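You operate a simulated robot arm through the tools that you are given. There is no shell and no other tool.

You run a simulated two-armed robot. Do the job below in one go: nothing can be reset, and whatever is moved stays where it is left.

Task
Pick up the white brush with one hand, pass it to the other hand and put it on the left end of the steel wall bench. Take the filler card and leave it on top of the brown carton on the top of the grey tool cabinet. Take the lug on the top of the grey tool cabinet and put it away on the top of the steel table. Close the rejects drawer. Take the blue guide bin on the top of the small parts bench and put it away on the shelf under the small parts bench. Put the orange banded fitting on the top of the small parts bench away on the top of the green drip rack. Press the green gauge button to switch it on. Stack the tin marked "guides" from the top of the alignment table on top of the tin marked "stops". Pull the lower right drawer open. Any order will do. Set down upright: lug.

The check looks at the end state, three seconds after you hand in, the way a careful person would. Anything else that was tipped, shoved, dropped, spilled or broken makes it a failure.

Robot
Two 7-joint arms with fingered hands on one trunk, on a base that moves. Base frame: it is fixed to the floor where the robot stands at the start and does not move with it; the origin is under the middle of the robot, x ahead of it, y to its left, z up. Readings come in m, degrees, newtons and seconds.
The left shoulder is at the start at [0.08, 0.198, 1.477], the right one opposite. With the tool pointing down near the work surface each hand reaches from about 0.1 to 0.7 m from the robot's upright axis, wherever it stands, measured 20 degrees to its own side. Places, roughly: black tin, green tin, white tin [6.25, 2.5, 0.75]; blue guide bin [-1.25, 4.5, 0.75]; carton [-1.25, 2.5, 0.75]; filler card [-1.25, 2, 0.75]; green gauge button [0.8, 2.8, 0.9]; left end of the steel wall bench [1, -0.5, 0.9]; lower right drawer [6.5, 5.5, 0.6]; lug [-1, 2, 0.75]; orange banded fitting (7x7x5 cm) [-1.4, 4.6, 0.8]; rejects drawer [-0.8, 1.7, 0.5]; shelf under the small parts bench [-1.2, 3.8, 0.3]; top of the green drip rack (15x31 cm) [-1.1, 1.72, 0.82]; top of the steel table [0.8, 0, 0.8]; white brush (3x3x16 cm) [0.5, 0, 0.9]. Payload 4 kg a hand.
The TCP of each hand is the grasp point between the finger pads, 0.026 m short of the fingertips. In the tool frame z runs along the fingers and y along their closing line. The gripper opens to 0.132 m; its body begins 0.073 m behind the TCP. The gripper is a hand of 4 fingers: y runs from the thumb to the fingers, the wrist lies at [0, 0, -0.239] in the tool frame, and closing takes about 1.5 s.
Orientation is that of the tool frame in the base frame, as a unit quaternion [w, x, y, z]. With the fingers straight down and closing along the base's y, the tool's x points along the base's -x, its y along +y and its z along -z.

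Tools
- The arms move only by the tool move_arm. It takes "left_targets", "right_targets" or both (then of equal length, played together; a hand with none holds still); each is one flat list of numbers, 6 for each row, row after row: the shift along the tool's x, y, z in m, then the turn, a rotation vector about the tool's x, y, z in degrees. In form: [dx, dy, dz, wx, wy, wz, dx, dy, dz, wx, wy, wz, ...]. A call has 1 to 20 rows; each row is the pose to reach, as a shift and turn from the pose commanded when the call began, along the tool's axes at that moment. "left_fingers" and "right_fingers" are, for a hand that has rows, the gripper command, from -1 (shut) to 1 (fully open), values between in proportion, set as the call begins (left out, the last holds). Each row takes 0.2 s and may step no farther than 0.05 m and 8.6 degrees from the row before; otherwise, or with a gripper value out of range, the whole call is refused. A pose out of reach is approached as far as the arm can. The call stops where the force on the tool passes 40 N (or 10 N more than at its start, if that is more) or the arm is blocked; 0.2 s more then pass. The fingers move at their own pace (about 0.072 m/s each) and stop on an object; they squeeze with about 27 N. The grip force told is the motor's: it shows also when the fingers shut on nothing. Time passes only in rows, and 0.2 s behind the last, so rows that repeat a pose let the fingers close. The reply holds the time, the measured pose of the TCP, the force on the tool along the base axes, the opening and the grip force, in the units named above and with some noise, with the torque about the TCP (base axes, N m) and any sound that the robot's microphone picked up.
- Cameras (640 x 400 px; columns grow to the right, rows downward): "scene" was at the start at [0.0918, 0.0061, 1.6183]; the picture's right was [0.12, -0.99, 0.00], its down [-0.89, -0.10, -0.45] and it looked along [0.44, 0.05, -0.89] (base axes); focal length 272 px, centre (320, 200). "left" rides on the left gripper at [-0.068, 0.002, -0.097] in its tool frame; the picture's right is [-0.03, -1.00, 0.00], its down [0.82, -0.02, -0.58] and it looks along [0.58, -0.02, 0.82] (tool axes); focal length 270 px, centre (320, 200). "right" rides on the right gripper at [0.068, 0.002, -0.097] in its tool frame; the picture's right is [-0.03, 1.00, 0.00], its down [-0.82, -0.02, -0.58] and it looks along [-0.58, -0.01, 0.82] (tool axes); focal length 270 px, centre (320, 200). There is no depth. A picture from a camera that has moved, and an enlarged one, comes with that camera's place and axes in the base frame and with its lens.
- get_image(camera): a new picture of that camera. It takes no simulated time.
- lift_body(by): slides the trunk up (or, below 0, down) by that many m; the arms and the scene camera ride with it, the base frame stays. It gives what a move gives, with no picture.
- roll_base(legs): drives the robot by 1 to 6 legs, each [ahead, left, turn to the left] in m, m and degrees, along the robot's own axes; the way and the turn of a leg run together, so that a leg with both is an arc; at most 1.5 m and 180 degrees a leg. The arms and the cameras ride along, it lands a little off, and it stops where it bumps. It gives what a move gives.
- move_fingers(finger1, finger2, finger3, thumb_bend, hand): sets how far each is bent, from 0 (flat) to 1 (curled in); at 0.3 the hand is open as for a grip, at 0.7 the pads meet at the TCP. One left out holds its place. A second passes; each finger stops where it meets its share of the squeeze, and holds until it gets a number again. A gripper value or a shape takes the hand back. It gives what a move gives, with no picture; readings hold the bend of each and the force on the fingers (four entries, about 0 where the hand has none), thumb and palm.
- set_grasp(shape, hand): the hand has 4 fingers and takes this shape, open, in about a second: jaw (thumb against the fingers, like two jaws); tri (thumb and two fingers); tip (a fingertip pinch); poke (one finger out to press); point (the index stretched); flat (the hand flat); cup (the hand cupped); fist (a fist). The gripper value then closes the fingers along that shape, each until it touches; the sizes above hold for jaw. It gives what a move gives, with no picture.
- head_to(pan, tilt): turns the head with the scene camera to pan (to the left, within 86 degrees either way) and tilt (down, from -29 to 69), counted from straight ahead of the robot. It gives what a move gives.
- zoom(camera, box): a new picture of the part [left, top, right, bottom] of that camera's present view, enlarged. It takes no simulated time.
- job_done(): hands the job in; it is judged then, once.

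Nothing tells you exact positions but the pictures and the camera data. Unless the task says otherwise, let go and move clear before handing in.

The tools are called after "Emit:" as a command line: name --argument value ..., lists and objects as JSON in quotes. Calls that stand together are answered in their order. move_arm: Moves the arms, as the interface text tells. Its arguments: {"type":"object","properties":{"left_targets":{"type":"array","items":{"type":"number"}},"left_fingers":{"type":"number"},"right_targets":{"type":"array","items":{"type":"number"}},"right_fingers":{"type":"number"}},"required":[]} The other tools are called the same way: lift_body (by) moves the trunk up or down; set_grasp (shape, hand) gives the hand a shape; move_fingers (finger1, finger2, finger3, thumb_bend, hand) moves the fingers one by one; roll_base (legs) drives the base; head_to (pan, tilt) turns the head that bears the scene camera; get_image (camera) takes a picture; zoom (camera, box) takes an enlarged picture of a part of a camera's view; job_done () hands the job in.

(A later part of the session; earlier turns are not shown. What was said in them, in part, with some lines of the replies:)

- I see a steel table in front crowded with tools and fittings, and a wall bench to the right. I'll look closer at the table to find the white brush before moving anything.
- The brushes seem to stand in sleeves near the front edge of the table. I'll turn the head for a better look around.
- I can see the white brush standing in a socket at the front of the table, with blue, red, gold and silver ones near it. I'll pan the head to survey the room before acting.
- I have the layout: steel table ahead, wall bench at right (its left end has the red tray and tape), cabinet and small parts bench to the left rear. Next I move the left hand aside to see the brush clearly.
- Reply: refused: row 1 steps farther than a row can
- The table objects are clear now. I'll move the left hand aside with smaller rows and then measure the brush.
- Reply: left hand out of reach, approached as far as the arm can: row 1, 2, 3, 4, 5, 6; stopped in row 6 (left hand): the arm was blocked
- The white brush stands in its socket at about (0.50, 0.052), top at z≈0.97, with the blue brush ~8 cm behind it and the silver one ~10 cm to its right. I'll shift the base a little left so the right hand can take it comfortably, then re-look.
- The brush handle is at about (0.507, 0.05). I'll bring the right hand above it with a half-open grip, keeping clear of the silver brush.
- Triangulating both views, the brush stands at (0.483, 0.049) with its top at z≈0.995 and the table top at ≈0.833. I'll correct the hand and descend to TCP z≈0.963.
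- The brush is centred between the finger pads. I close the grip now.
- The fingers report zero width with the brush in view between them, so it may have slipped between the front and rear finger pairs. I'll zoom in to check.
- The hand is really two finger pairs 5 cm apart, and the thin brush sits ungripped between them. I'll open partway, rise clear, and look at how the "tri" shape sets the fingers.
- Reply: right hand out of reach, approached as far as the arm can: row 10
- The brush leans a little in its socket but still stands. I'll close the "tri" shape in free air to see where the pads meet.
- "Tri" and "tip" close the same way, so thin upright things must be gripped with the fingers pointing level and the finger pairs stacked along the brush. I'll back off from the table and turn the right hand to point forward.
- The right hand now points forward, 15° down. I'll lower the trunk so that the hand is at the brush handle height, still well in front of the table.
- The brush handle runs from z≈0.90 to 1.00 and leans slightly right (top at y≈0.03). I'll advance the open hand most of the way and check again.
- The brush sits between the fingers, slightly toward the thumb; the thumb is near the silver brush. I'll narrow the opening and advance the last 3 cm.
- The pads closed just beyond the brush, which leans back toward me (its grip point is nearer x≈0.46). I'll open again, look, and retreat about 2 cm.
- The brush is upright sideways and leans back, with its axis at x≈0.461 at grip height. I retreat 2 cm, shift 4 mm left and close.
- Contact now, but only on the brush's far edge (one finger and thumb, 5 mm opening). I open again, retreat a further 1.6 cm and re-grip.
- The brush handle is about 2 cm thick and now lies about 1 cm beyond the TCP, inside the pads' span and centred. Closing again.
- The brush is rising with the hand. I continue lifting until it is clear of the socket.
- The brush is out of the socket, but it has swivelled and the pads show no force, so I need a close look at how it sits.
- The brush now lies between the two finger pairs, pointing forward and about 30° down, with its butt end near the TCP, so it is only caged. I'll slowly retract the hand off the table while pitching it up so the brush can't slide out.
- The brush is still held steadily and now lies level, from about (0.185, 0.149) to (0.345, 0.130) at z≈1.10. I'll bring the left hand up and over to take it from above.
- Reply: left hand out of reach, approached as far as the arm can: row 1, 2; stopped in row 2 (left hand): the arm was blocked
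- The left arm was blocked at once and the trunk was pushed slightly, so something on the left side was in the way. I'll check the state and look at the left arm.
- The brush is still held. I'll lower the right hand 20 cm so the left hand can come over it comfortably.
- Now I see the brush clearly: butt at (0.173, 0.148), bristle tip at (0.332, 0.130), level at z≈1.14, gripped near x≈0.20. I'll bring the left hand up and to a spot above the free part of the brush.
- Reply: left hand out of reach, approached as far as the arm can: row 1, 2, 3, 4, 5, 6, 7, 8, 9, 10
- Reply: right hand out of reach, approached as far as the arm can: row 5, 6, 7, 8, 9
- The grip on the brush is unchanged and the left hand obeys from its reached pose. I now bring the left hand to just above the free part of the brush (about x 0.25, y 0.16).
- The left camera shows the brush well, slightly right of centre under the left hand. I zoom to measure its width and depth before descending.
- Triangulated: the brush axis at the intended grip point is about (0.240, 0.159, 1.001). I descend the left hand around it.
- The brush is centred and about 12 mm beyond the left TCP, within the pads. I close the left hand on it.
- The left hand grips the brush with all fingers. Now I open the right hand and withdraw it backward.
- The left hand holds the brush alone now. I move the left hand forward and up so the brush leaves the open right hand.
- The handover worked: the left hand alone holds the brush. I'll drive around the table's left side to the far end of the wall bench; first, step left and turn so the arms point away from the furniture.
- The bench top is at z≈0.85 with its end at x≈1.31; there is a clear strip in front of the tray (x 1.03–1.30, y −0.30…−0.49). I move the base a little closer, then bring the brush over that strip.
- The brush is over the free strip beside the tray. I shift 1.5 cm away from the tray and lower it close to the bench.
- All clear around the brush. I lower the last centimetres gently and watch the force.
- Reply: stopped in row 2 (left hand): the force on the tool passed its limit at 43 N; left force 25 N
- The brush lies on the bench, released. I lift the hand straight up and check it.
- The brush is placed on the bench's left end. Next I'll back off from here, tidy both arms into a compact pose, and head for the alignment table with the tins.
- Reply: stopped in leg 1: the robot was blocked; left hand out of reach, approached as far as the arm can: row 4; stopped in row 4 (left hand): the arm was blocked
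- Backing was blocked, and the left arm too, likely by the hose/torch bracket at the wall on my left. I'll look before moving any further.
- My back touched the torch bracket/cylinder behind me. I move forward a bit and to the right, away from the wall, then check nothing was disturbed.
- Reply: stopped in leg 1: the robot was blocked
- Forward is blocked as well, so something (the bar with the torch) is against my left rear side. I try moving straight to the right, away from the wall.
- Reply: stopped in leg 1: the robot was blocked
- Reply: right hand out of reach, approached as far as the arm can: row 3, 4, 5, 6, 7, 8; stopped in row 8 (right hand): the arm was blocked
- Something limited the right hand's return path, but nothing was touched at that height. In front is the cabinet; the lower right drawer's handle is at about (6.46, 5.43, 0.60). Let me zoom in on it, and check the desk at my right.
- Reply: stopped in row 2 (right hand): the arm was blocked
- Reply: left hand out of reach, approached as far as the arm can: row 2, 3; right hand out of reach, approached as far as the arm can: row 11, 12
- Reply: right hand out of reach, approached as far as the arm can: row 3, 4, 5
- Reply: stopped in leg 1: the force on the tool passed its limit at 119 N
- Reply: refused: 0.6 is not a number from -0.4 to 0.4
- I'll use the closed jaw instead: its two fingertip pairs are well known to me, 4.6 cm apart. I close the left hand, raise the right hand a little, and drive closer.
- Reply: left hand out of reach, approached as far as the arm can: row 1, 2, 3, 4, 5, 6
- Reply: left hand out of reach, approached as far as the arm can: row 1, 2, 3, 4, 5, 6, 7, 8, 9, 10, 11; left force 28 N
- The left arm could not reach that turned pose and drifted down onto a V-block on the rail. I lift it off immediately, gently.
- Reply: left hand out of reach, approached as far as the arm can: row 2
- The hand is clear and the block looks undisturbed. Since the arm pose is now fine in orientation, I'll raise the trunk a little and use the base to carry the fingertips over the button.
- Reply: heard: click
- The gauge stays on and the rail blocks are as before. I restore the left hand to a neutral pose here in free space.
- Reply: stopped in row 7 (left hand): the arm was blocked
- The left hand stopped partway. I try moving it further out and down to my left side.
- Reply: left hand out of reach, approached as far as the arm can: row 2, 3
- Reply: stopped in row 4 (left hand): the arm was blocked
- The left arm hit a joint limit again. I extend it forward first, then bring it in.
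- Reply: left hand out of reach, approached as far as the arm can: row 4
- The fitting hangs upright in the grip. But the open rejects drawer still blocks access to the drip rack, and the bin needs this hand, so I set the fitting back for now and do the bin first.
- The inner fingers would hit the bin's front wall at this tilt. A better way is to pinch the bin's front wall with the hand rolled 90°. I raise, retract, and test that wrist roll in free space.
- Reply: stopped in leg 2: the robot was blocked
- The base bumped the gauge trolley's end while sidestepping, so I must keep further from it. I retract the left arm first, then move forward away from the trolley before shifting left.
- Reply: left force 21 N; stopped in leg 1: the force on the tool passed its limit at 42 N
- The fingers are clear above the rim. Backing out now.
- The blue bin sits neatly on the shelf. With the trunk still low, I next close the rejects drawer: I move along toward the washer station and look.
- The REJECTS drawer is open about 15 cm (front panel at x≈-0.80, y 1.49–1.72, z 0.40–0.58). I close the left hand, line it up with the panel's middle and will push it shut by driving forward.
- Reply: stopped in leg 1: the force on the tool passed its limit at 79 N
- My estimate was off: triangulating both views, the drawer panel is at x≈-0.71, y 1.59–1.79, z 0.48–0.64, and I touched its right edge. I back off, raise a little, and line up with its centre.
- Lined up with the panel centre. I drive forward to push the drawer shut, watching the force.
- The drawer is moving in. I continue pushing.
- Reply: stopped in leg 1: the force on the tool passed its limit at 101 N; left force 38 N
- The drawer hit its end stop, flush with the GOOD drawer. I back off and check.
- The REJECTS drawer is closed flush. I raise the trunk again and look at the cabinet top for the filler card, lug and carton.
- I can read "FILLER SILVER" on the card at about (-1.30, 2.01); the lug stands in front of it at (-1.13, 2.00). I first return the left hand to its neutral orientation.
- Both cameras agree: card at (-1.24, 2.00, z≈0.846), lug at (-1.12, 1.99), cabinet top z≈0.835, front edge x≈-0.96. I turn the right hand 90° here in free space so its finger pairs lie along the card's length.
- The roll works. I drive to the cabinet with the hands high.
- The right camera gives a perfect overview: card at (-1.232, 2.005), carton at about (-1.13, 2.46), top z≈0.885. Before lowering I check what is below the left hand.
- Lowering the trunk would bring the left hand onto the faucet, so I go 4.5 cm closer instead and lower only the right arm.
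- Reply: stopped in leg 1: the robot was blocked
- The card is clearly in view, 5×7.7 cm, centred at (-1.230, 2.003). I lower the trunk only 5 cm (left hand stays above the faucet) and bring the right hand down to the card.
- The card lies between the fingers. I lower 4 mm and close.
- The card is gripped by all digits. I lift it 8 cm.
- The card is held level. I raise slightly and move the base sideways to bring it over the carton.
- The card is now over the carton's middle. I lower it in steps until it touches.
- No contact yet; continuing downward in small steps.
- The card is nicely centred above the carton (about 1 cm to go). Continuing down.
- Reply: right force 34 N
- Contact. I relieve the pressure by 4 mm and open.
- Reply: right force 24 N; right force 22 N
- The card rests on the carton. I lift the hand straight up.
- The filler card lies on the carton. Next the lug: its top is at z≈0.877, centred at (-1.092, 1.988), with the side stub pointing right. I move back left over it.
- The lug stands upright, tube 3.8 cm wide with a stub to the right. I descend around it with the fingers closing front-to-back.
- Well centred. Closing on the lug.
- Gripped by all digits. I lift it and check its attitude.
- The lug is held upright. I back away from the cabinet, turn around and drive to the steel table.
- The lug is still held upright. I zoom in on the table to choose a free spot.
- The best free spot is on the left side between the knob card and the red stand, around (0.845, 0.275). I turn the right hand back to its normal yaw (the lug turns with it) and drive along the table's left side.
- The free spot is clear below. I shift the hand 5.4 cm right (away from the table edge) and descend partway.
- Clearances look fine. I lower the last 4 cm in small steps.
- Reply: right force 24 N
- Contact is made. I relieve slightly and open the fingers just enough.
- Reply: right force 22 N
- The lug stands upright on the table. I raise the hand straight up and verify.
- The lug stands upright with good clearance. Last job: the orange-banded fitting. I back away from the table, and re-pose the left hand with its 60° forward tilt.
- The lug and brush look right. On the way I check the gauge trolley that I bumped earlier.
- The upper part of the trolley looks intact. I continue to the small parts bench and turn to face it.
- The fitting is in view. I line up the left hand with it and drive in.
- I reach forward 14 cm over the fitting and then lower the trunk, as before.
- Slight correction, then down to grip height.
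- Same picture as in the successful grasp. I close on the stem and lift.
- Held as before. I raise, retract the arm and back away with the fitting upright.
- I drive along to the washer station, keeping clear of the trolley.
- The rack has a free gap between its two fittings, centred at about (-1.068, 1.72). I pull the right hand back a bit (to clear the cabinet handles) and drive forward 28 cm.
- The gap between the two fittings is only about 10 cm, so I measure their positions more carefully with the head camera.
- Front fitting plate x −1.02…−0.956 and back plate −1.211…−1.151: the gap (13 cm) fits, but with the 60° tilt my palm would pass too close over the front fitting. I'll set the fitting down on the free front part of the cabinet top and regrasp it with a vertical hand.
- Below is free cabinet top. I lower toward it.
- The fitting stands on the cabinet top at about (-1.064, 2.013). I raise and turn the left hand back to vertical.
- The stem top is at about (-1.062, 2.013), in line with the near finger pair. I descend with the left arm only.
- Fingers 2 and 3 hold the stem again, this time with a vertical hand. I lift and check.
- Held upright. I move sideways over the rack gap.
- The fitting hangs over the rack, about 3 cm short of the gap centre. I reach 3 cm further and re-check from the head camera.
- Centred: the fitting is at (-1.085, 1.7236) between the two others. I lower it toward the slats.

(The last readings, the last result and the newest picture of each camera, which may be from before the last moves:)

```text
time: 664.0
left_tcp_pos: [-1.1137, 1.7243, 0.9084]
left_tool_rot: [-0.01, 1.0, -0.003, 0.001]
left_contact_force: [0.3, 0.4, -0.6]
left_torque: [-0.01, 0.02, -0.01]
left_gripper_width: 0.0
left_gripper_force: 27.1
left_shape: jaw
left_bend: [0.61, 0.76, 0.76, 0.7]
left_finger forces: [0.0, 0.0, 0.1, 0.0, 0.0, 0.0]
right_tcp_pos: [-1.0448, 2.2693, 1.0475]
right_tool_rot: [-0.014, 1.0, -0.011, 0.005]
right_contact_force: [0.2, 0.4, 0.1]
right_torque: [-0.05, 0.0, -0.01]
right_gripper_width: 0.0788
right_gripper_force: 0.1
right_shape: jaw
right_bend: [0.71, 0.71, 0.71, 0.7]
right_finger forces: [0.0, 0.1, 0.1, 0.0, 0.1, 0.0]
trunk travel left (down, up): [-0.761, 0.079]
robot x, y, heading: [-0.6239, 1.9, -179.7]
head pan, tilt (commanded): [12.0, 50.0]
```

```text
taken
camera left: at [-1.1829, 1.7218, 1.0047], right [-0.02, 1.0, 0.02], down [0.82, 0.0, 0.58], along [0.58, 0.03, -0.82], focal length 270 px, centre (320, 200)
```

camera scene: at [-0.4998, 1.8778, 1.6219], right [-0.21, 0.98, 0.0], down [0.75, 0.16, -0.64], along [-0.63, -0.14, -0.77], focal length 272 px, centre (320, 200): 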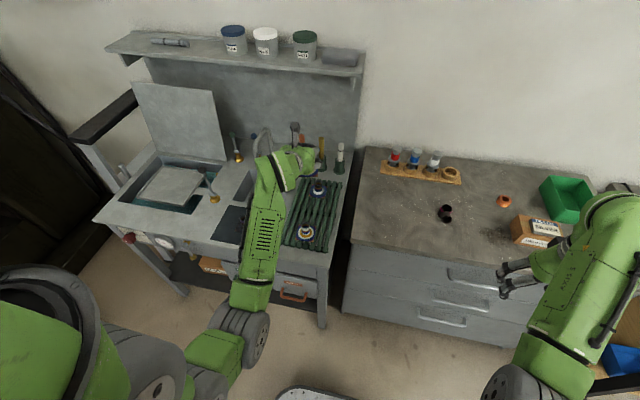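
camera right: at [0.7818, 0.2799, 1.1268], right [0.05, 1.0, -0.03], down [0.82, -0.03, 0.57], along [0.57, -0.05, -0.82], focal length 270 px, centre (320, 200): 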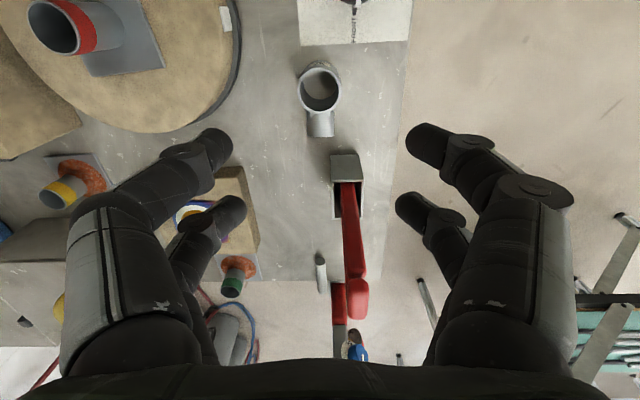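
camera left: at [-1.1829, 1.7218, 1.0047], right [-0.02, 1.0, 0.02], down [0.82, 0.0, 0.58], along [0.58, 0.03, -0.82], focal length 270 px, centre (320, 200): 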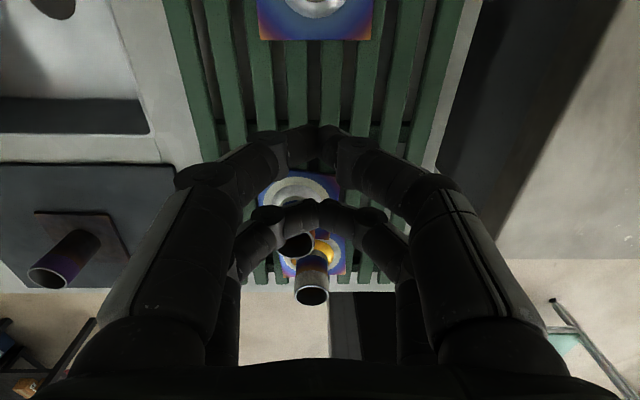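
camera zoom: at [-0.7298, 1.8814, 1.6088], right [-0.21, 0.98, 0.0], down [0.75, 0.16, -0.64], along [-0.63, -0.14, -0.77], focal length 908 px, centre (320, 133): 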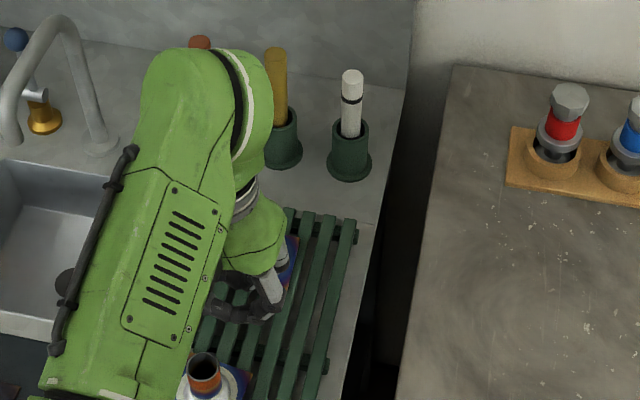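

The fitting slipped out of the pinch while lowering. I need to see exactly where it is now.

Emit:
zoom --camera "scene" --box '[230, 210, 350, 300]'

Emit:
zoom --camera "left" --box '[230, 130, 400, 320]'

```text
4.44 times, centred on (290, 255) of scene
camera zoom: at [-0.7298, 1.8814, 1.6088], right [-0.21, 0.98, 0.0], down [0.75, 0.16, -0.64], along [-0.63, -0.14, -0.77], focal length 1211 px, centre (453, -44)
```

zoom: 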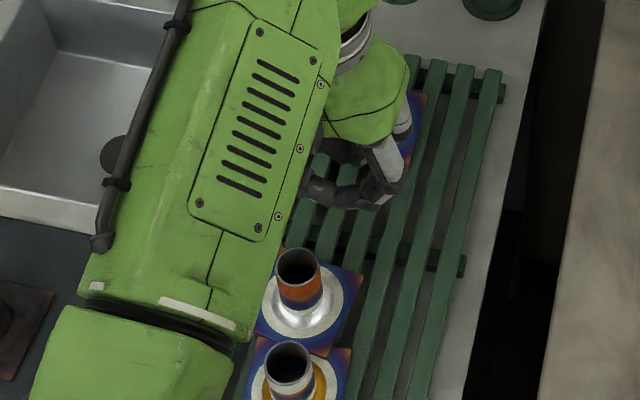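

```text
2.11 times, centred on (315, 225) of left
camera zoom: at [-1.1829, 1.7218, 1.0047], right [-0.02, 1.0, 0.02], down [0.82, 0.0, 0.58], along [0.58, 0.03, -0.82], focal length 569 px, centre (330, 147)
```

zoom: 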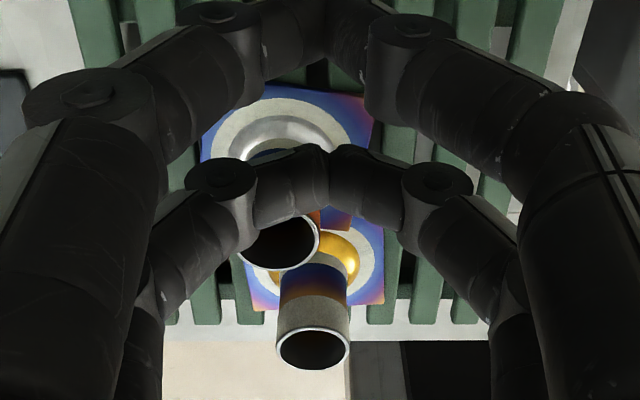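

The fitting landed upright on the rack, but its plate overlaps the front fitting's plate edge, so it must be shifted a few centimetres back. I raise and open the hand and measure its exact position.

Emit:
move_arm --left_targets '[0, 0, -0.03, 0, 0, 0, 0, 0, -0.06, 0, 0, 0, 0, 0, -0.09, 0, 0, 0]'

Emit:
move_arm --left_targets '[0, 0, 0, 0, 0, 0, 0, 0, 0, 0, 0, 0, 0, 0, 0, 0, 0, 0, 0, 0, 0, 0, 0, 0, 0, 0, 0, 0, 0, 0]' --left_fingers 0.3

Emit:
get_image --camera "left"

Emit:
zoom --camera "left" --box '[230, 60, 400, 260]'

Emit:
zoom --camera "scene" --box '[230, 210, 350, 300]'

```text
time: 664.8
left_tcp_pos: [-1.1128, 1.7233, 0.9978]
left_tool_rot: [-0.01, 1.0, -0.004, 0.0]
left_contact_force: [0.4, -0.5, -0.4]
left_torque: [-0.04, 0.02, 0.05]
left_gripper_width: 0.0
left_gripper_force: 27.0
left_shape: jaw
left_bend: [0.61, 0.76, 0.76, 0.7]
left_finger forces: [0.0, 0.0, 0.1, 0.0, 0.1, 0.0]
right_tcp_pos: [-1.0454, 2.2702, 1.0475]
right_tool_rot: [-0.013, 1.0, -0.01, 0.006]
right_contact_force: [0.1, 0.0, -0.1]
right_torque: [0.01, -0.01, -0.01]
right_gripper_width: 0.0789
right_gripper_force: 0.1
right_shape: jaw
right_bend: [0.71, 0.71, 0.71, 0.7]
right_finger forces: [0.0, 0.0, 0.0, 0.0, 0.1, 0.1]
trunk travel left (down, up): [-0.761, 0.079]
robot x, y, heading: [-0.6228, 1.8962, -179.8]
head pan, tilt (commanded): [12.0, 50.0]
```

```text
time: 666.0
left_tcp_pos: [-1.1134, 1.7237, 0.9978]
left_tool_rot: [-0.008, 1.0, -0.003, 0.001]
left_contact_force: [-0.2, 0.5, 0.6]
left_torque: [0.01, 0.03, 0.01]
left_gripper_width: 0.0853
left_gripper_force: 0.0
left_shape: jaw
left_bend: [0.7, 0.7, 0.7, 0.64]
left_finger forces: [0.0, 0.0, 0.0, 0.0, 0.0, 0.0]
right_tcp_pos: [-1.046, 2.2699, 1.0476]
right_tool_rot: [-0.013, 1.0, -0.01, 0.005]
right_contact_force: [-0.2, 0.1, 0.5]
right_torque: [0.01, 0.0, 0.0]
right_gripper_width: 0.0787
right_gripper_force: 0.0
right_shape: jaw
right_bend: [0.71, 0.71, 0.71, 0.7]
right_finger forces: [0.0, 0.0, 0.0, 0.1, 0.0, 0.1]
trunk travel left (down, up): [-0.761, 0.079]
robot x, y, heading: [-0.6213, 1.8989, -179.7]
head pan, tilt (commanded): [12.0, 50.0]
```

```text
taken
camera left: at [-1.1827, 1.7211, 1.0947], right [-0.02, 1.0, 0.02], down [0.82, 0.0, 0.58], along [0.58, 0.03, -0.82], focal length 270 px, centre (320, 200)
```

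left: 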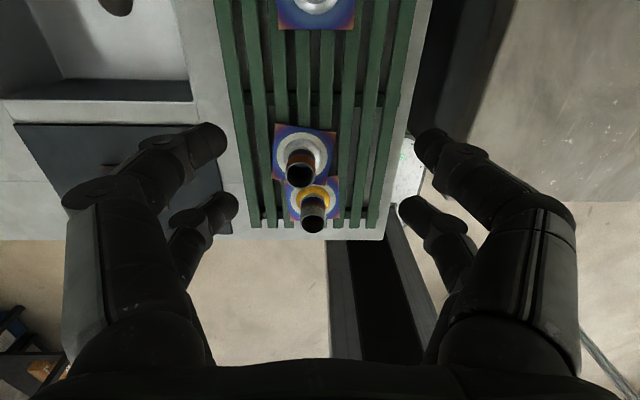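

```text
2.00 times, centred on (315, 160) of left
camera zoom: at [-1.1827, 1.7211, 1.0947], right [-0.02, 1.0, 0.02], down [0.82, 0.0, 0.58], along [0.58, 0.03, -0.82], focal length 541 px, centre (330, 280)
```

zoom: 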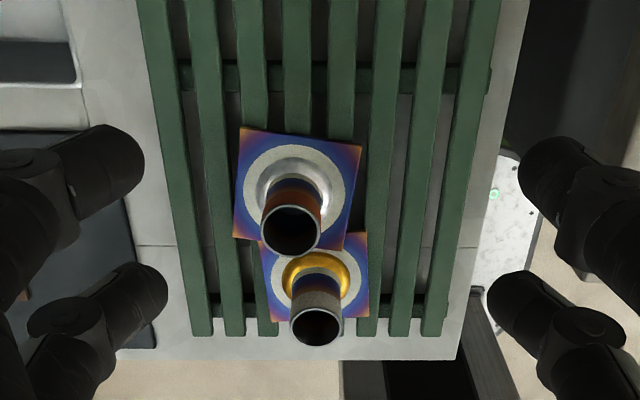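

```text
4.44 times, centred on (290, 255) of scene
camera zoom: at [-0.7301, 1.882, 1.6088], right [-0.21, 0.98, 0.0], down [0.75, 0.16, -0.64], along [-0.63, -0.14, -0.77], focal length 1211 px, centre (453, -44)
```

zoom: 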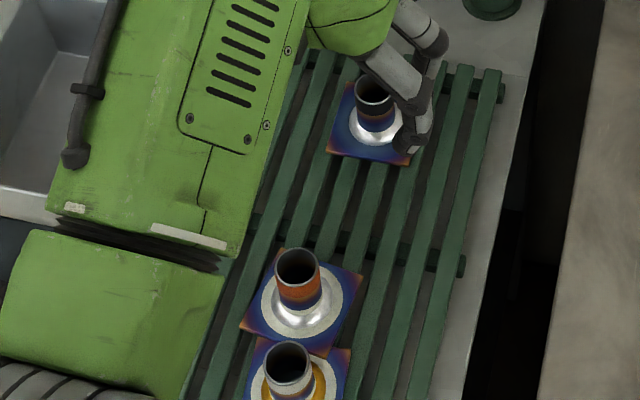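

Now I know precisely: my fitting's stem is at (-1.0535, 1.7095), top z≈0.872; it should go to x≈-1.093, y≈1.722. The tilted grasp held much better than the vertical one, so I back off and set the hand to a 45° tilt (which clears the front fitting).

Emit:
roll_base --legs '[[-0.225, 0, 0]]'

Emit:
move_arm --left_targets '[-0.0312, 0, -0.002, 0, -7.5, 0, -0.0619, 0, -0.0081, 0, -15, 0, -0.0915, 0, -0.0182, 0, -22.5, 0, -0.1195, 0, -0.032, 0, -30, 0, -0.1455, 0, -0.0494, 0, -37.5, 0, -0.169, 0, -0.07, 0, -45, 0]'

Emit:
get_image --camera "left"

```text
time: 667.7
left_tcp_pos: [-0.8881, 1.7224, 0.9954]
left_tool_rot: [-0.009, 1.0, -0.002, 0.003]
left_contact_force: [-0.1, 0.2, 0.2]
left_torque: [0.03, -0.05, 0.03]
left_gripper_width: 0.0856
left_gripper_force: 0.1
left_shape: jaw
left_bend: [0.7, 0.7, 0.7, 0.64]
left_finger forces: [0.1, 0.0, 0.0, 0.0, 0.1, 0.0]
right_tcp_pos: [-0.8207, 2.2699, 1.0455]
right_tool_rot: [-0.013, 1.0, -0.008, 0.007]
right_contact_force: [-0.5, 0.3, -0.3]
right_torque: [-0.02, -0.01, 0.0]
right_gripper_width: 0.079
right_gripper_force: 0.1
right_shape: jaw
right_bend: [0.71, 0.71, 0.71, 0.7]
right_finger forces: [0.0, 0.1, 0.0, 0.0, 0.0, 0.1]
trunk travel left (down, up): [-0.761, 0.079]
robot x, y, heading: [-0.3978, 1.9014, -179.4]
head pan, tilt (commanded): [12.0, 50.0]
```

```text
time: 669.1
left_tcp_pos: [-1.0535, 1.7219, 1.0693]
left_tool_rot: [-0.009, 0.924, 0.002, -0.382]
left_contact_force: [0.2, 0.6, 0.3]
left_torque: [0.01, 0.04, 0.01]
left_gripper_width: 0.0855
left_gripper_force: 0.1
left_shape: jaw
left_bend: [0.7, 0.7, 0.7, 0.64]
left_finger forces: [0.1, 0.0, 0.1, 0.0, 0.0, 0.0]
right_tcp_pos: [-0.8197, 2.2702, 1.0464]
right_tool_rot: [-0.013, 1.0, -0.009, 0.006]
right_contact_force: [-0.4, 0.6, -0.1]
right_torque: [0.01, 0.02, 0.02]
right_gripper_width: 0.0788
right_gripper_force: 0.1
right_shape: jaw
right_bend: [0.71, 0.71, 0.71, 0.7]
right_finger forces: [0.1, 0.0, 0.0, 0.0, 0.1, 0.0]
trunk travel left (down, up): [-0.761, 0.079]
robot x, y, heading: [-0.3968, 1.9016, -179.5]
head pan, tilt (commanded): [12.0, 50.0]
```

```text
taken
camera left: at [-1.0346, 1.7191, 1.1853], right [-0.01, 1.0, 0.04], down [0.99, 0.02, -0.17], along [-0.17, 0.03, -0.98], focal length 270 px, centre (320, 200)
```

left: 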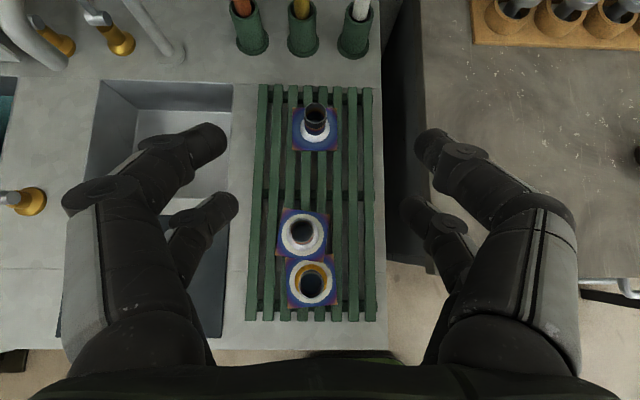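

A clear top view: my fitting's plate overlaps the front one by only ~5 mm; stem at (-1.051, 1.710). I shift 1.2 cm sideways and lower the trunk.

Emit:
move_arm --left_targets '[-0.001, 0.012, 0.001, 0, 0, 0]'

Emit:
lift_body --by -0.14

Emit:
get_image --camera "left"

```text
time: 669.5
left_tcp_pos: [-1.0549, 1.7106, 1.068]
left_tool_rot: [-0.01, 0.924, 0.001, -0.383]
left_contact_force: [-1.3, 0.1, -0.5]
left_torque: [0.04, 0.01, 0.01]
left_gripper_width: 0.0857
left_gripper_force: 0.0
left_shape: jaw
left_bend: [0.7, 0.7, 0.7, 0.64]
left_finger forces: [0.1, 0.0, 0.1, 0.1, 0.0, 0.0]
right_tcp_pos: [-0.8181, 2.2712, 1.0473]
right_tool_rot: [-0.014, 1.0, -0.008, 0.005]
right_contact_force: [-0.4, -0.5, -0.4]
right_torque: [-0.03, 0.01, 0.02]
right_gripper_width: 0.0785
right_gripper_force: 0.0
right_shape: jaw
right_bend: [0.71, 0.71, 0.71, 0.7]
right_finger forces: [0.0, 0.0, 0.0, 0.0, 0.0, 0.1]
trunk travel left (down, up): [-0.761, 0.079]
robot x, y, heading: [-0.3961, 1.902, -179.7]
head pan, tilt (commanded): [12.0, 50.0]
```

```text
time: 671.2
left_tcp_pos: [-1.0552, 1.7094, 0.9283]
left_tool_rot: [-0.009, 0.924, 0.002, -0.382]
left_contact_force: [-0.1, 0.8, -0.4]
left_torque: [0.0, 0.02, -0.01]
left_gripper_width: 0.0853
left_gripper_force: 0.1
left_shape: jaw
left_bend: [0.7, 0.7, 0.7, 0.64]
left_finger forces: [0.1, 0.0, 0.0, 0.0, 0.1, 0.1]
right_tcp_pos: [-0.8175, 2.2711, 0.9089]
right_tool_rot: [-0.014, 1.0, -0.008, 0.005]
right_contact_force: [-0.4, -0.3, -0.1]
right_torque: [-0.02, 0.0, -0.01]
right_gripper_width: 0.0789
right_gripper_force: 0.0
right_shape: jaw
right_bend: [0.71, 0.71, 0.71, 0.7]
right_finger forces: [0.1, 0.0, 0.0, 0.1, 0.1, 0.0]
trunk travel left (down, up): [-0.621, 0.219]
robot x, y, heading: [-0.3957, 1.9028, -179.3]
head pan, tilt (commanded): [12.0, 50.0]
```

```text
taken
camera left: at [-1.0355, 1.7069, 1.0449], right [-0.01, 1.0, 0.04], down [0.99, 0.02, -0.17], along [-0.17, 0.03, -0.99], focal length 270 px, centre (320, 200)
```

left: 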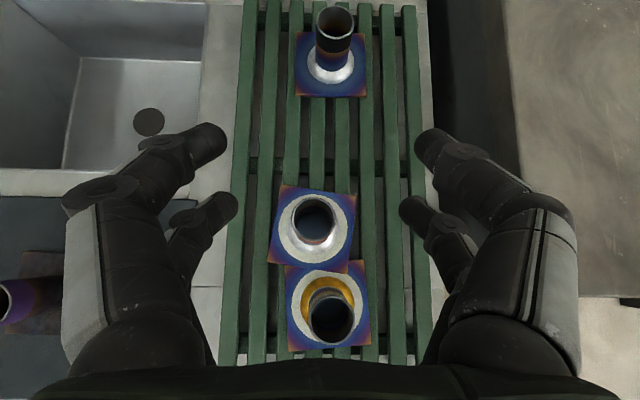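

Emit:
move_arm --left_targets '[-0.0019, 0, 0.0019, 0, 0, 0]'

Emit:
lift_body --by -0.042

Emit:
get_image --camera "left"

```text
time: 671.6
left_tcp_pos: [-1.0579, 1.7089, 0.9272]
left_tool_rot: [-0.01, 0.924, 0.002, -0.382]
left_contact_force: [-0.1, 0.1, 0.7]
left_torque: [0.01, -0.02, -0.02]
left_gripper_width: 0.0856
left_gripper_force: 0.2
left_shape: jaw
left_bend: [0.7, 0.7, 0.7, 0.64]
left_finger forces: [0.1, 0.0, 0.0, 0.1, 0.1, 0.1]
right_tcp_pos: [-0.8184, 2.2718, 0.9079]
right_tool_rot: [-0.013, 1.0, -0.009, 0.005]
right_contact_force: [-0.6, 0.9, -0.2]
right_torque: [-0.01, 0.0, 0.0]
right_gripper_width: 0.0788
right_gripper_force: 0.0
right_shape: jaw
right_bend: [0.71, 0.71, 0.71, 0.7]
right_finger forces: [0.0, 0.0, 0.1, 0.0, 0.0, 0.0]
trunk travel left (down, up): [-0.621, 0.219]
robot x, y, heading: [-0.394, 1.8986, -179.3]
head pan, tilt (commanded): [12.0, 50.0]
```

```text
time: 672.4
left_tcp_pos: [-1.0572, 1.7089, 0.8857]
left_tool_rot: [-0.009, 0.924, 0.001, -0.383]
left_contact_force: [-0.5, 0.6, 0.3]
left_torque: [0.01, -0.01, 0.04]
left_gripper_width: 0.0856
left_gripper_force: 0.0
left_shape: jaw
left_bend: [0.7, 0.7, 0.7, 0.64]
left_finger forces: [0.1, 0.1, 0.0, 0.0, 0.0, 0.1]
right_tcp_pos: [-0.8184, 2.2707, 0.8662]
right_tool_rot: [-0.012, 1.0, -0.009, 0.005]
right_contact_force: [0.0, 0.2, -0.1]
right_torque: [0.0, -0.01, 0.0]
right_gripper_width: 0.0788
right_gripper_force: 0.0
right_shape: jaw
right_bend: [0.71, 0.71, 0.71, 0.7]
right_finger forces: [0.1, 0.1, 0.1, 0.0, 0.0, 0.0]
trunk travel left (down, up): [-0.579, 0.261]
robot x, y, heading: [-0.3976, 1.9032, -179.5]
head pan, tilt (commanded): [12.0, 50.0]
```

```text
taken
camera left: at [-1.0377, 1.7067, 1.0031], right [-0.01, 1.0, 0.04], down [0.99, 0.02, -0.17], along [-0.17, 0.03, -0.99], focal length 270 px, centre (320, 200)
```

left: 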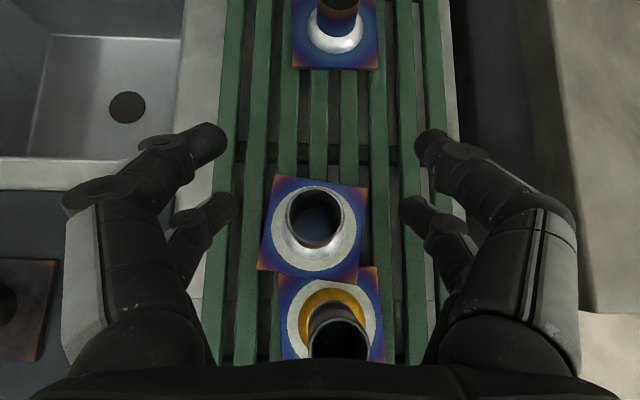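

The stem is level with the lower finger pair. I close.

Emit:
move_arm --left_targets '[0, 0, 0, 0, 0, 0, 0, 0, 0, 0, 0, 0, 0, 0, 0, 0, 0, 0, 0, 0, 0, 0, 0, 0, 0, 0, 0, 0, 0, 0, 0, 0, 0, 0, 0, 0, 0, 0, 0, 0, 0, 0]' --left_fingers -1

Emit:
get_image --camera "left"

```text
time: 674.0
left_tcp_pos: [-1.0575, 1.7097, 0.8861]
left_tool_rot: [-0.01, 0.924, 0.001, -0.382]
left_contact_force: [0.2, 0.0, -1.0]
left_torque: [0.02, -0.01, -0.05]
left_gripper_width: 0.0
left_gripper_force: 27.3
left_shape: jaw
left_bend: [0.61, 0.73, 0.73, 0.7]
left_finger forces: [0.0, 23.5, 22.0, 0.0, 0.1, 0.0]
right_tcp_pos: [-0.8187, 2.2708, 0.8647]
right_tool_rot: [-0.013, 1.0, -0.009, 0.005]
right_contact_force: [0.5, -0.6, -0.5]
right_torque: [0.0, 0.01, 0.02]
right_gripper_width: 0.0788
right_gripper_force: 0.0
right_shape: jaw
right_bend: [0.71, 0.71, 0.71, 0.7]
right_finger forces: [0.1, 0.0, 0.0, 0.0, 0.0, 0.1]
trunk travel left (down, up): [-0.579, 0.261]
robot x, y, heading: [-0.3928, 1.8967, -179.5]
head pan, tilt (commanded): [12.0, 50.0]
```

```text
taken
camera left: at [-1.0382, 1.7067, 1.0025], right [-0.01, 1.0, 0.04], down [0.99, 0.02, -0.17], along [-0.17, 0.03, -0.99], focal length 270 px, centre (320, 200)
```

left: 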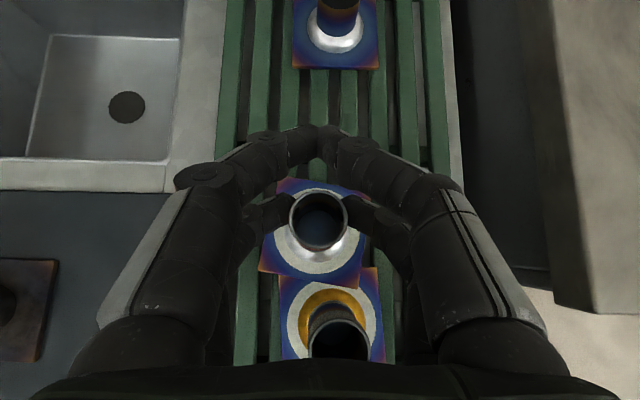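

Good grip (23/22 N). I lift 2 cm and carry it 4 cm back into the gap.

Emit:
move_arm --left_targets '[-0.0071, 0, -0.0071, 0, 0, 0, -0.0141, 0, -0.0142, 0, 0, 0, -0.0241, -0.004, -0.0042, 0, 0, 0, -0.0341, -0.008, 0.0058, 0, 0, 0, -0.0424, -0.012, 0.014, 0, 0, 0]'

Emit:
get_image --camera "left"

Emit:
zoom --camera "scene" --box '[240, 130, 380, 260]'

```text
time: 675.2
left_tcp_pos: [-1.0987, 1.7215, 0.9048]
left_tool_rot: [-0.01, 0.924, 0.002, -0.382]
left_contact_force: [0.1, -0.1, -2.0]
left_torque: [0.02, -0.03, 0.01]
left_gripper_width: 0.0002
left_gripper_force: 27.3
left_shape: jaw
left_bend: [0.61, 0.73, 0.73, 0.7]
left_finger forces: [0.0, 23.4, 21.9, 0.1, 0.1, 0.0]
right_tcp_pos: [-0.818, 2.2697, 0.8652]
right_tool_rot: [-0.013, 1.0, -0.009, 0.006]
right_contact_force: [0.3, 0.5, 0.1]
right_torque: [0.04, 0.01, -0.01]
right_gripper_width: 0.0786
right_gripper_force: 0.0
right_shape: jaw
right_bend: [0.71, 0.71, 0.71, 0.7]
right_finger forces: [0.1, 0.1, 0.1, 0.0, 0.0, 0.0]
trunk travel left (down, up): [-0.579, 0.261]
robot x, y, heading: [-0.3967, 1.8979, -179.4]
head pan, tilt (commanded): [12.0, 50.0]
```

```text
taken
camera left: at [-1.079, 1.7189, 1.0212], right [-0.01, 1.0, 0.04], down [0.99, 0.02, -0.17], along [-0.17, 0.03, -0.99], focal length 270 px, centre (320, 200)
```

left: 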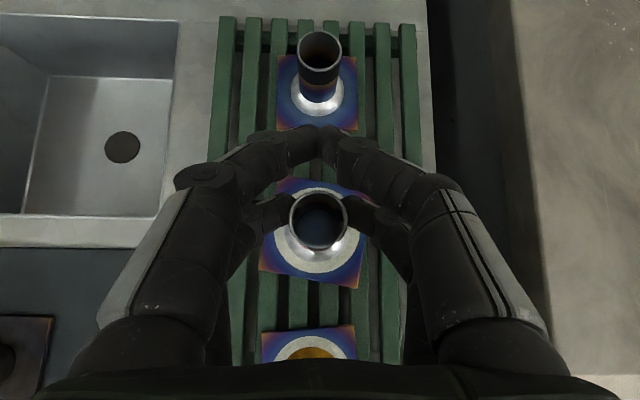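

```text
3.08 times, centred on (310, 195) of scene
camera zoom: at [-0.5024, 1.8832, 1.4267], right [-0.22, 0.98, 0.0], down [0.75, 0.17, -0.64], along [-0.63, -0.14, -0.77], focal length 838 px, centre (351, 215)
```

zoom: 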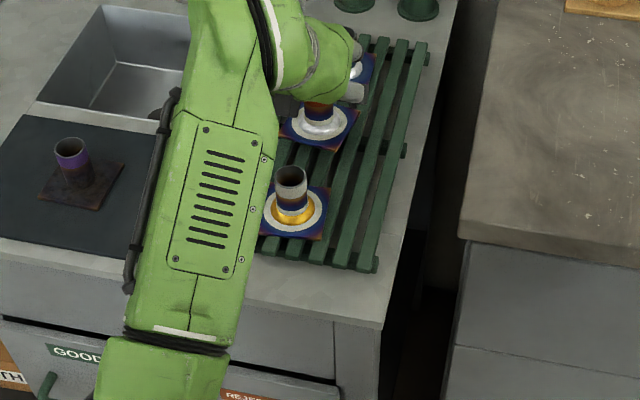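

It is now midway between the other two. I lower it onto the slats.

Emit:
move_arm --left_targets '[0.0057, 0, 0.0057, 0, 0, 0, 0.0113, 0, 0.0113, 0, 0, 0]'

Emit:
move_arm --left_targets '[0.0014, 0, 0.0014, 0, 0, 0, 0.0028, 0, 0.0028, 0, 0, 0]'

```text
time: 675.8
left_tcp_pos: [-1.0987, 1.7222, 0.8882]
left_tool_rot: [-0.009, 0.924, 0.003, -0.381]
left_contact_force: [0.4, -0.5, -1.2]
left_torque: [0.0, -0.01, 0.0]
left_gripper_width: 0.0001
left_gripper_force: 27.2
left_shape: jaw
left_bend: [0.61, 0.73, 0.73, 0.7]
left_finger forces: [0.0, 23.5, 22.0, 0.0, 0.0, 0.0]
right_tcp_pos: [-0.8178, 2.2706, 0.864]
right_tool_rot: [-0.013, 1.0, -0.008, 0.005]
right_contact_force: [-0.1, 0.6, 0.3]
right_torque: [-0.01, 0.03, -0.03]
right_gripper_width: 0.0787
right_gripper_force: 0.0
right_shape: jaw
right_bend: [0.71, 0.71, 0.71, 0.7]
right_finger forces: [0.0, 0.0, 0.1, 0.0, 0.0, 0.0]
trunk travel left (down, up): [-0.579, 0.261]
robot x, y, heading: [-0.3966, 1.9041, -179.7]
head pan, tilt (commanded): [12.0, 50.0]
```

```text
time: 676.4
left_tcp_pos: [-1.098, 1.7222, 0.885]
left_tool_rot: [-0.009, 0.924, 0.001, -0.382]
left_contact_force: [-0.3, -0.3, -1.3]
left_torque: [-0.02, 0.02, 0.02]
left_gripper_width: 0.0
left_gripper_force: 27.4
left_shape: jaw
left_bend: [0.61, 0.73, 0.73, 0.7]
left_finger forces: [0.1, 23.5, 22.1, 0.0, 0.0, 0.0]
right_tcp_pos: [-0.8187, 2.2703, 0.8645]
right_tool_rot: [-0.013, 1.0, -0.009, 0.005]
right_contact_force: [-0.1, 0.7, -0.4]
right_torque: [-0.02, 0.02, 0.01]
right_gripper_width: 0.0787
right_gripper_force: 0.1
right_shape: jaw
right_bend: [0.71, 0.71, 0.71, 0.7]
right_finger forces: [0.1, 0.1, 0.0, 0.0, 0.1, 0.0]
trunk travel left (down, up): [-0.579, 0.261]
robot x, y, heading: [-0.3994, 1.8999, -179.4]
head pan, tilt (commanded): [12.0, 50.0]
```

Emit:
move_arm --left_targets '[0.0014, 0, 0.0014, 0, 0, 0, 0.0021, 0, 0.0021, 0, 0, 0]'

Emit:
get_image --camera "left"

```text
time: 677.0
left_tcp_pos: [-1.0965, 1.7213, 0.8825]
left_tool_rot: [-0.01, 0.924, 0.001, -0.382]
left_contact_force: [-0.1, 1.0, -0.6]
left_torque: [-0.03, 0.07, 0.01]
left_gripper_width: 0.0
left_gripper_force: 26.5
left_shape: jaw
left_bend: [0.61, 0.73, 0.73, 0.7]
left_finger forces: [0.0, 23.7, 22.7, 0.0, 0.0, 0.0]
right_tcp_pos: [-0.8185, 2.2701, 0.8655]
right_tool_rot: [-0.014, 1.0, -0.008, 0.005]
right_contact_force: [-0.2, 0.1, -0.3]
right_torque: [0.02, 0.01, -0.03]
right_gripper_width: 0.0788
right_gripper_force: 0.0
right_shape: jaw
right_bend: [0.71, 0.71, 0.71, 0.7]
right_finger forces: [0.0, 0.0, 0.0, 0.1, 0.0, 0.0]
trunk travel left (down, up): [-0.579, 0.261]
robot x, y, heading: [-0.395, 1.8981, -179.3]
head pan, tilt (commanded): [12.0, 50.0]
```

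```text
taken
camera left: at [-1.0776, 1.7185, 1.0001], right [-0.01, 1.0, 0.04], down [0.99, 0.02, -0.17], along [-0.17, 0.03, -0.99], focal length 270 px, centre (320, 200)
```

left: 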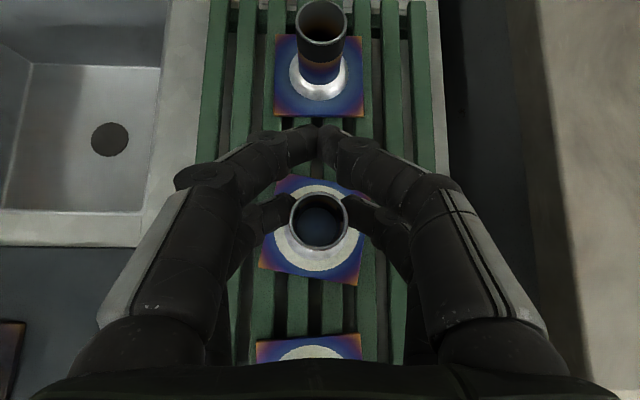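

Emit:
move_arm --left_targets '[0.0014, 0, 0.0014, 0, 0, 0, 0.0021, 0, 0.0021, 0, 0, 0]'

Emit:
move_arm --left_targets '[0, 0, 0, 0, 0, 0, 0, 0, 0, 0, 0, 0, 0, 0, 0, 0, 0, 0, 0, 0, 0, 0, 0, 0, 0, 0, 0, 0, 0, 0]' --left_fingers 0.2

Emit:
get_image --camera "left"

```text
time: 677.6
left_tcp_pos: [-1.0972, 1.7218, 0.8818]
left_tool_rot: [-0.009, 0.923, 0.001, -0.385]
left_contact_force: [-1.0, -0.4, 7.2]
left_torque: [-0.02, 0.05, -0.02]
left_gripper_width: 0.0001
left_gripper_force: 27.3
left_shape: jaw
left_bend: [0.61, 0.73, 0.73, 0.7]
left_finger forces: [0.1, 25.5, 23.6, 0.0, 0.1, 0.1]
right_tcp_pos: [-0.8174, 2.2716, 0.865]
right_tool_rot: [-0.014, 1.0, -0.009, 0.004]
right_contact_force: [0.2, -0.2, 0.3]
right_torque: [0.02, 0.03, 0.02]
right_gripper_width: 0.0788
right_gripper_force: 0.1
right_shape: jaw
right_bend: [0.71, 0.71, 0.71, 0.7]
right_finger forces: [0.0, 0.0, 0.1, 0.1, 0.0, 0.0]
trunk travel left (down, up): [-0.579, 0.261]
robot x, y, heading: [-0.3942, 1.9033, -179.5]
head pan, tilt (commanded): [12.0, 50.0]
```

```text
time: 678.8
left_tcp_pos: [-1.097, 1.7211, 0.8781]
left_tool_rot: [-0.01, 0.924, 0.001, -0.382]
left_contact_force: [-0.4, 0.0, -0.4]
left_torque: [-0.01, -0.02, 0.01]
left_gripper_width: 0.079
left_gripper_force: 0.1
left_shape: jaw
left_bend: [0.71, 0.71, 0.71, 0.7]
left_finger forces: [0.1, 0.0, 0.1, 0.0, 0.1, 0.0]
right_tcp_pos: [-0.8186, 2.2701, 0.8651]
right_tool_rot: [-0.013, 1.0, -0.009, 0.005]
right_contact_force: [0.2, 0.0, 0.6]
right_torque: [0.05, 0.02, 0.03]
right_gripper_width: 0.0788
right_gripper_force: 0.0
right_shape: jaw
right_bend: [0.71, 0.71, 0.71, 0.7]
right_finger forces: [0.1, 0.0, 0.0, 0.1, 0.0, 0.1]
trunk travel left (down, up): [-0.579, 0.261]
robot x, y, heading: [-0.3957, 1.8977, -179.4]
head pan, tilt (commanded): [12.0, 50.0]
```

```text
taken
camera left: at [-1.0775, 1.7187, 0.9968], right [-0.01, 1.0, 0.04], down [0.99, 0.02, -0.17], along [-0.17, 0.03, -0.99], focal length 270 px, centre (320, 200)
```

left: 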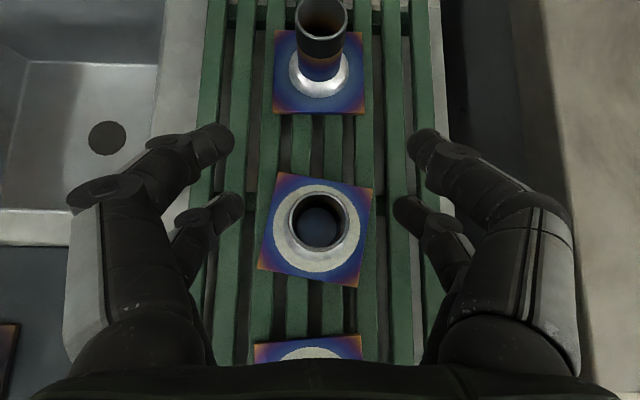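

The fitting stands on the slats, clear of its neighbours. I raise the trunk straight up and take a last look at the rack.

Emit:
lift_body --by 0.2

Emit:
get_image --camera "left"

Emit:
roll_base --legs '[[-0.35, 0, 0]]'

Emit:
head_to --pan 0 --tilt 38

Emit:
get_image --camera "scene"

Emit:
zoom --camera "scene" --box '[200, 150, 480, 310]'

```text
time: 681.0
left_tcp_pos: [-1.0977, 1.7231, 1.0799]
left_tool_rot: [-0.01, 0.924, 0.002, -0.382]
left_contact_force: [0.0, 0.6, 0.3]
left_torque: [0.0, -0.03, -0.01]
left_gripper_width: 0.0787
left_gripper_force: 0.1
left_shape: jaw
left_bend: [0.71, 0.71, 0.71, 0.7]
left_finger forces: [0.0, 0.1, 0.1, 0.1, 0.0, 0.0]
right_tcp_pos: [-0.8185, 2.271, 1.0646]
right_tool_rot: [-0.014, 1.0, -0.008, 0.006]
right_contact_force: [0.2, 0.5, -0.7]
right_torque: [-0.03, -0.01, 0.02]
right_gripper_width: 0.0789
right_gripper_force: 0.1
right_shape: jaw
right_bend: [0.71, 0.71, 0.71, 0.7]
right_finger forces: [0.0, 0.0, 0.0, 0.0, 0.1, 0.1]
trunk travel left (down, up): [-0.779, 0.061]
robot x, y, heading: [-0.3958, 1.9027, -179.5]
head pan, tilt (commanded): [12.0, 50.0]
```

```text
taken
camera left: at [-1.0777, 1.7187, 1.1967], right [-0.01, 1.0, 0.04], down [0.99, 0.02, -0.17], along [-0.17, 0.03, -0.99], focal length 270 px, centre (320, 200)
```

left: 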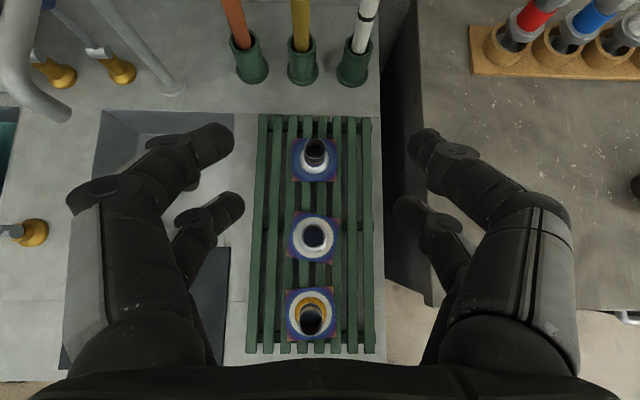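

```text
time: 683.2
left_tcp_pos: [-0.7542, 1.7291, 1.0769]
left_tool_rot: [-0.012, 0.925, -0.003, -0.381]
left_contact_force: [0.7, 1.0, 0.3]
left_torque: [-0.05, -0.01, 0.03]
left_gripper_width: 0.0787
left_gripper_force: 0.1
left_shape: jaw
left_bend: [0.71, 0.71, 0.71, 0.7]
left_finger forces: [0.0, 0.1, 0.1, 0.1, 0.0, 0.0]
right_tcp_pos: [-0.4707, 2.2747, 1.064]
right_tool_rot: [-0.013, 1.0, -0.013, 0.006]
right_contact_force: [-0.7, 1.2, -0.5]
right_torque: [0.02, -0.03, -0.02]
right_gripper_width: 0.0788
right_gripper_force: 0.1
right_shape: jaw
right_bend: [0.71, 0.71, 0.71, 0.7]
right_finger forces: [0.0, 0.1, 0.0, 0.0, 0.1, 0.2]
trunk travel left (down, up): [-0.779, 0.061]
robot x, y, heading: [-0.0472, 1.9005, -180.1]
head pan, tilt (commanded): [12.0, 50.0]
```

```text
time: 684.0
left_tcp_pos: [-0.7533, 1.7286, 1.0798]
left_tool_rot: [-0.012, 0.924, -0.002, -0.382]
left_contact_force: [0.3, -0.4, -0.1]
left_torque: [0.03, 0.0, 0.0]
left_gripper_width: 0.0788
left_gripper_force: 0.0
left_shape: jaw
left_bend: [0.71, 0.71, 0.71, 0.7]
left_finger forces: [0.1, 0.1, 0.1, 0.1, 0.0, 0.0]
right_tcp_pos: [-0.4682, 2.2752, 1.0649]
right_tool_rot: [-0.013, 1.0, -0.013, 0.006]
right_contact_force: [-0.1, 0.2, 0.5]
right_torque: [0.0, -0.01, -0.01]
right_gripper_width: 0.0786
right_gripper_force: 0.0
right_shape: jaw
right_bend: [0.71, 0.71, 0.71, 0.7]
right_finger forces: [0.1, 0.0, 0.0, 0.0, 0.1, 0.0]
trunk travel left (down, up): [-0.779, 0.061]
robot x, y, heading: [-0.0482, 1.9059, -179.7]
head pan, tilt (commanded): [0.0, 38.0]
```

```text
taken
camera scene: at [-0.167, 1.9014, 1.6439], right [0.0, 1.0, 0.0], down [0.62, 0.0, -0.79], along [-0.79, 0.0, -0.62], focal length 272 px, centre (320, 200)
```

scene: 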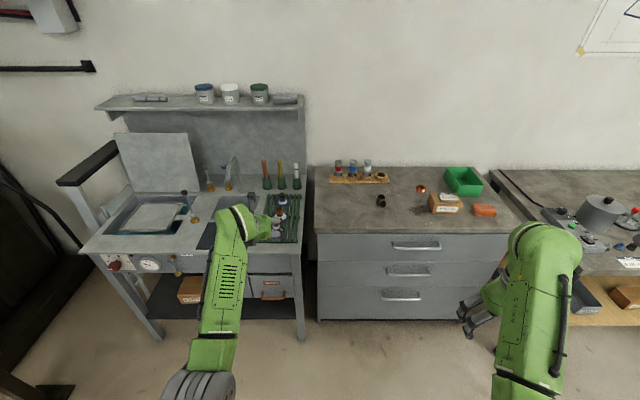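

```text
2.29 times, centred on (340, 230) of scene
camera zoom: at [-0.167, 1.9014, 1.6439], right [0.0, 1.0, 0.0], down [0.62, 0.0, -0.79], along [-0.79, 0.0, -0.62], focal length 623 px, centre (274, 131)
```

zoom: 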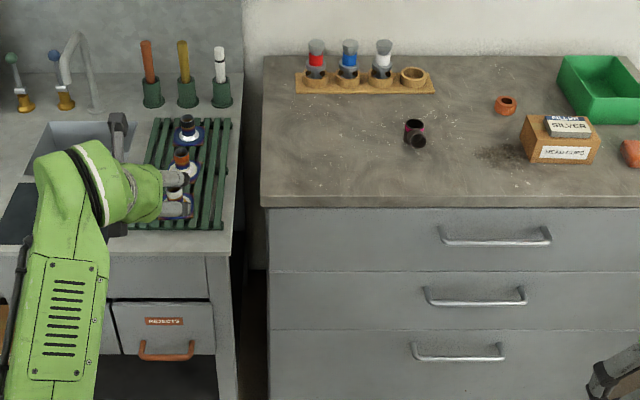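

All three fittings stand evenly on the rack, the card lies on the carton and the drawer is shut. Before handing in, I turn to check the gauge trolley once more.

Emit:
roll_base --legs '[[0.0, 0.2, 0], [0, 0, -90]]'

Emit:
head_to --pan -40 --tilt 30

Emit:
get_image --camera "scene"

Emit:
zoom --camera "scene" --box '[200, 100, 460, 270]'

```text
time: 689.4
left_tcp_pos: [-0.226, 2.4079, 1.0794]
left_tool_rot: [-0.278, 0.653, -0.653, -0.263]
left_contact_force: [0.6, 0.4, -0.5]
left_torque: [0.02, -0.03, 0.01]
left_gripper_width: 0.0786
left_gripper_force: 0.0
left_shape: jaw
left_bend: [0.71, 0.71, 0.71, 0.7]
left_finger forces: [0.0, 0.1, 0.0, 0.1, 0.0, 0.0]
right_tcp_pos: [0.321, 2.1268, 1.0648]
right_tool_rot: [0.006, -0.7, 0.714, -0.013]
right_contact_force: [0.4, -0.6, -0.4]
right_torque: [-0.01, -0.01, 0.02]
right_gripper_width: 0.0787
right_gripper_force: 0.0
right_shape: jaw
right_bend: [0.71, 0.71, 0.71, 0.7]
right_finger forces: [0.0, 0.0, 0.1, 0.0, 0.0, 0.0]
trunk travel left (down, up): [-0.779, 0.061]
robot x, y, heading: [-0.0498, 1.7035, 90.3]
head pan, tilt (commanded): [0.0, 38.0]
```

```text
time: 690.5
left_tcp_pos: [-0.2269, 2.4077, 1.0802]
left_tool_rot: [0.277, -0.653, 0.654, 0.263]
left_contact_force: [-0.3, -1.2, 0.4]
left_torque: [0.0, 0.02, 0.01]
left_gripper_width: 0.0788
left_gripper_force: 0.0
left_shape: jaw
left_bend: [0.71, 0.71, 0.71, 0.7]
left_finger forces: [0.0, 0.1, 0.0, 0.0, 0.0, 0.0]
right_tcp_pos: [0.3216, 2.1255, 1.0657]
right_tool_rot: [0.006, -0.7, 0.714, -0.013]
right_contact_force: [0.8, 0.5, -0.2]
right_torque: [-0.01, -0.04, -0.01]
right_gripper_width: 0.0787
right_gripper_force: 0.2
right_shape: jaw
right_bend: [0.71, 0.71, 0.71, 0.7]
right_finger forces: [0.1, 0.0, 0.0, 0.0, 0.0, 0.1]
trunk travel left (down, up): [-0.779, 0.061]
robot x, y, heading: [-0.051, 1.7016, 90.1]
head pan, tilt (commanded): [-40.0, 30.0]
```

```text
taken
camera scene: at [0.0078, 1.8047, 1.6563], right [0.77, -0.64, 0.0], down [-0.32, -0.38, -0.87], along [0.55, 0.67, -0.5], focal length 272 px, centre (320, 200)
```

scene: 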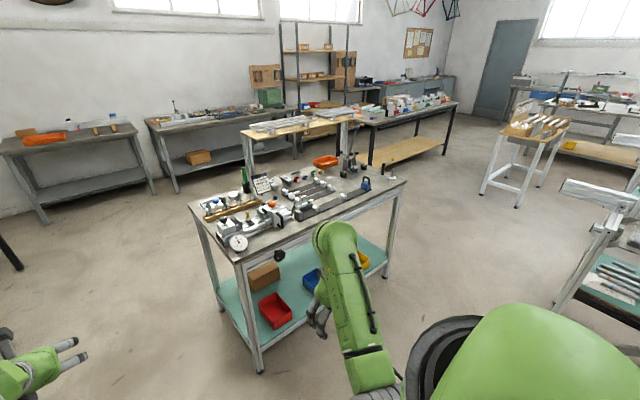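

```text
2.35 times, centred on (330, 185) of scene
camera zoom: at [0.0078, 1.8047, 1.6563], right [0.77, -0.64, 0.0], down [-0.32, -0.38, -0.87], along [0.55, 0.67, -0.5], focal length 641 px, centre (296, 235)
```

zoom: 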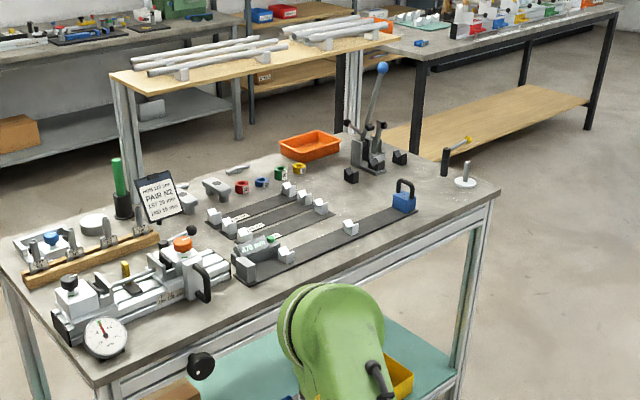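

The trolley is intact with the gauge display still showing its reading, and both hands are clear of everything. All jobs are done, so I hand in.

Emit:
job_done

```text
The job is handed in.
```

I handed the job in with all nine tasks done. I don't have the judge's result, only my own camera checks.

- **White brush:** picked up with the right hand, passed to the left, and laid flat on the left end of the steel wall bench, in front of the red tray.
- **Filler card:** lies flat on top of the "HEAD CUPS" carton on the grey tool cabinet.
- **Lug:** stands upright on the steel table's left side, between the knob card and the red tool stand.
- **Rejects drawer:** pushed in to its stop, flush with the "GOOD" drawer.
- **Blue guide bin:** stands level on the shelf under the small parts bench, beside the "COILS" bin.
- **Orange banded fitting:** stands upright on the green drip rack, between the two fittings already there. It slipped from my grip while I was lowering it and landed upright, partly over the front fitting's plate. I picked it up again and set it down clear of both.
- **Gauge button:** pressed once; it clicked and the display lit up with a reading.
- **Tins:** "GUIDES" is stacked squarely on "STOPS".
- **Lower right drawer:** pulled fully open to its stop.

I also bumped a few things along the way:

- **Gas cylinders:** my back touched the torch bracket. I didn't check it up close, but it looked undisturbed in later wide shots.
- **Gauge trolley:** I bumped its end. I checked it at the end and everything on it was still standing.
- **V-block on the gauge rail:** my fingers pressed on one briefly, and it stayed in place.
- **Washer station and rejects drawer:** I bumped the washer's front and the drawer's right edge before closing it. Nothing looked disturbed in later views.
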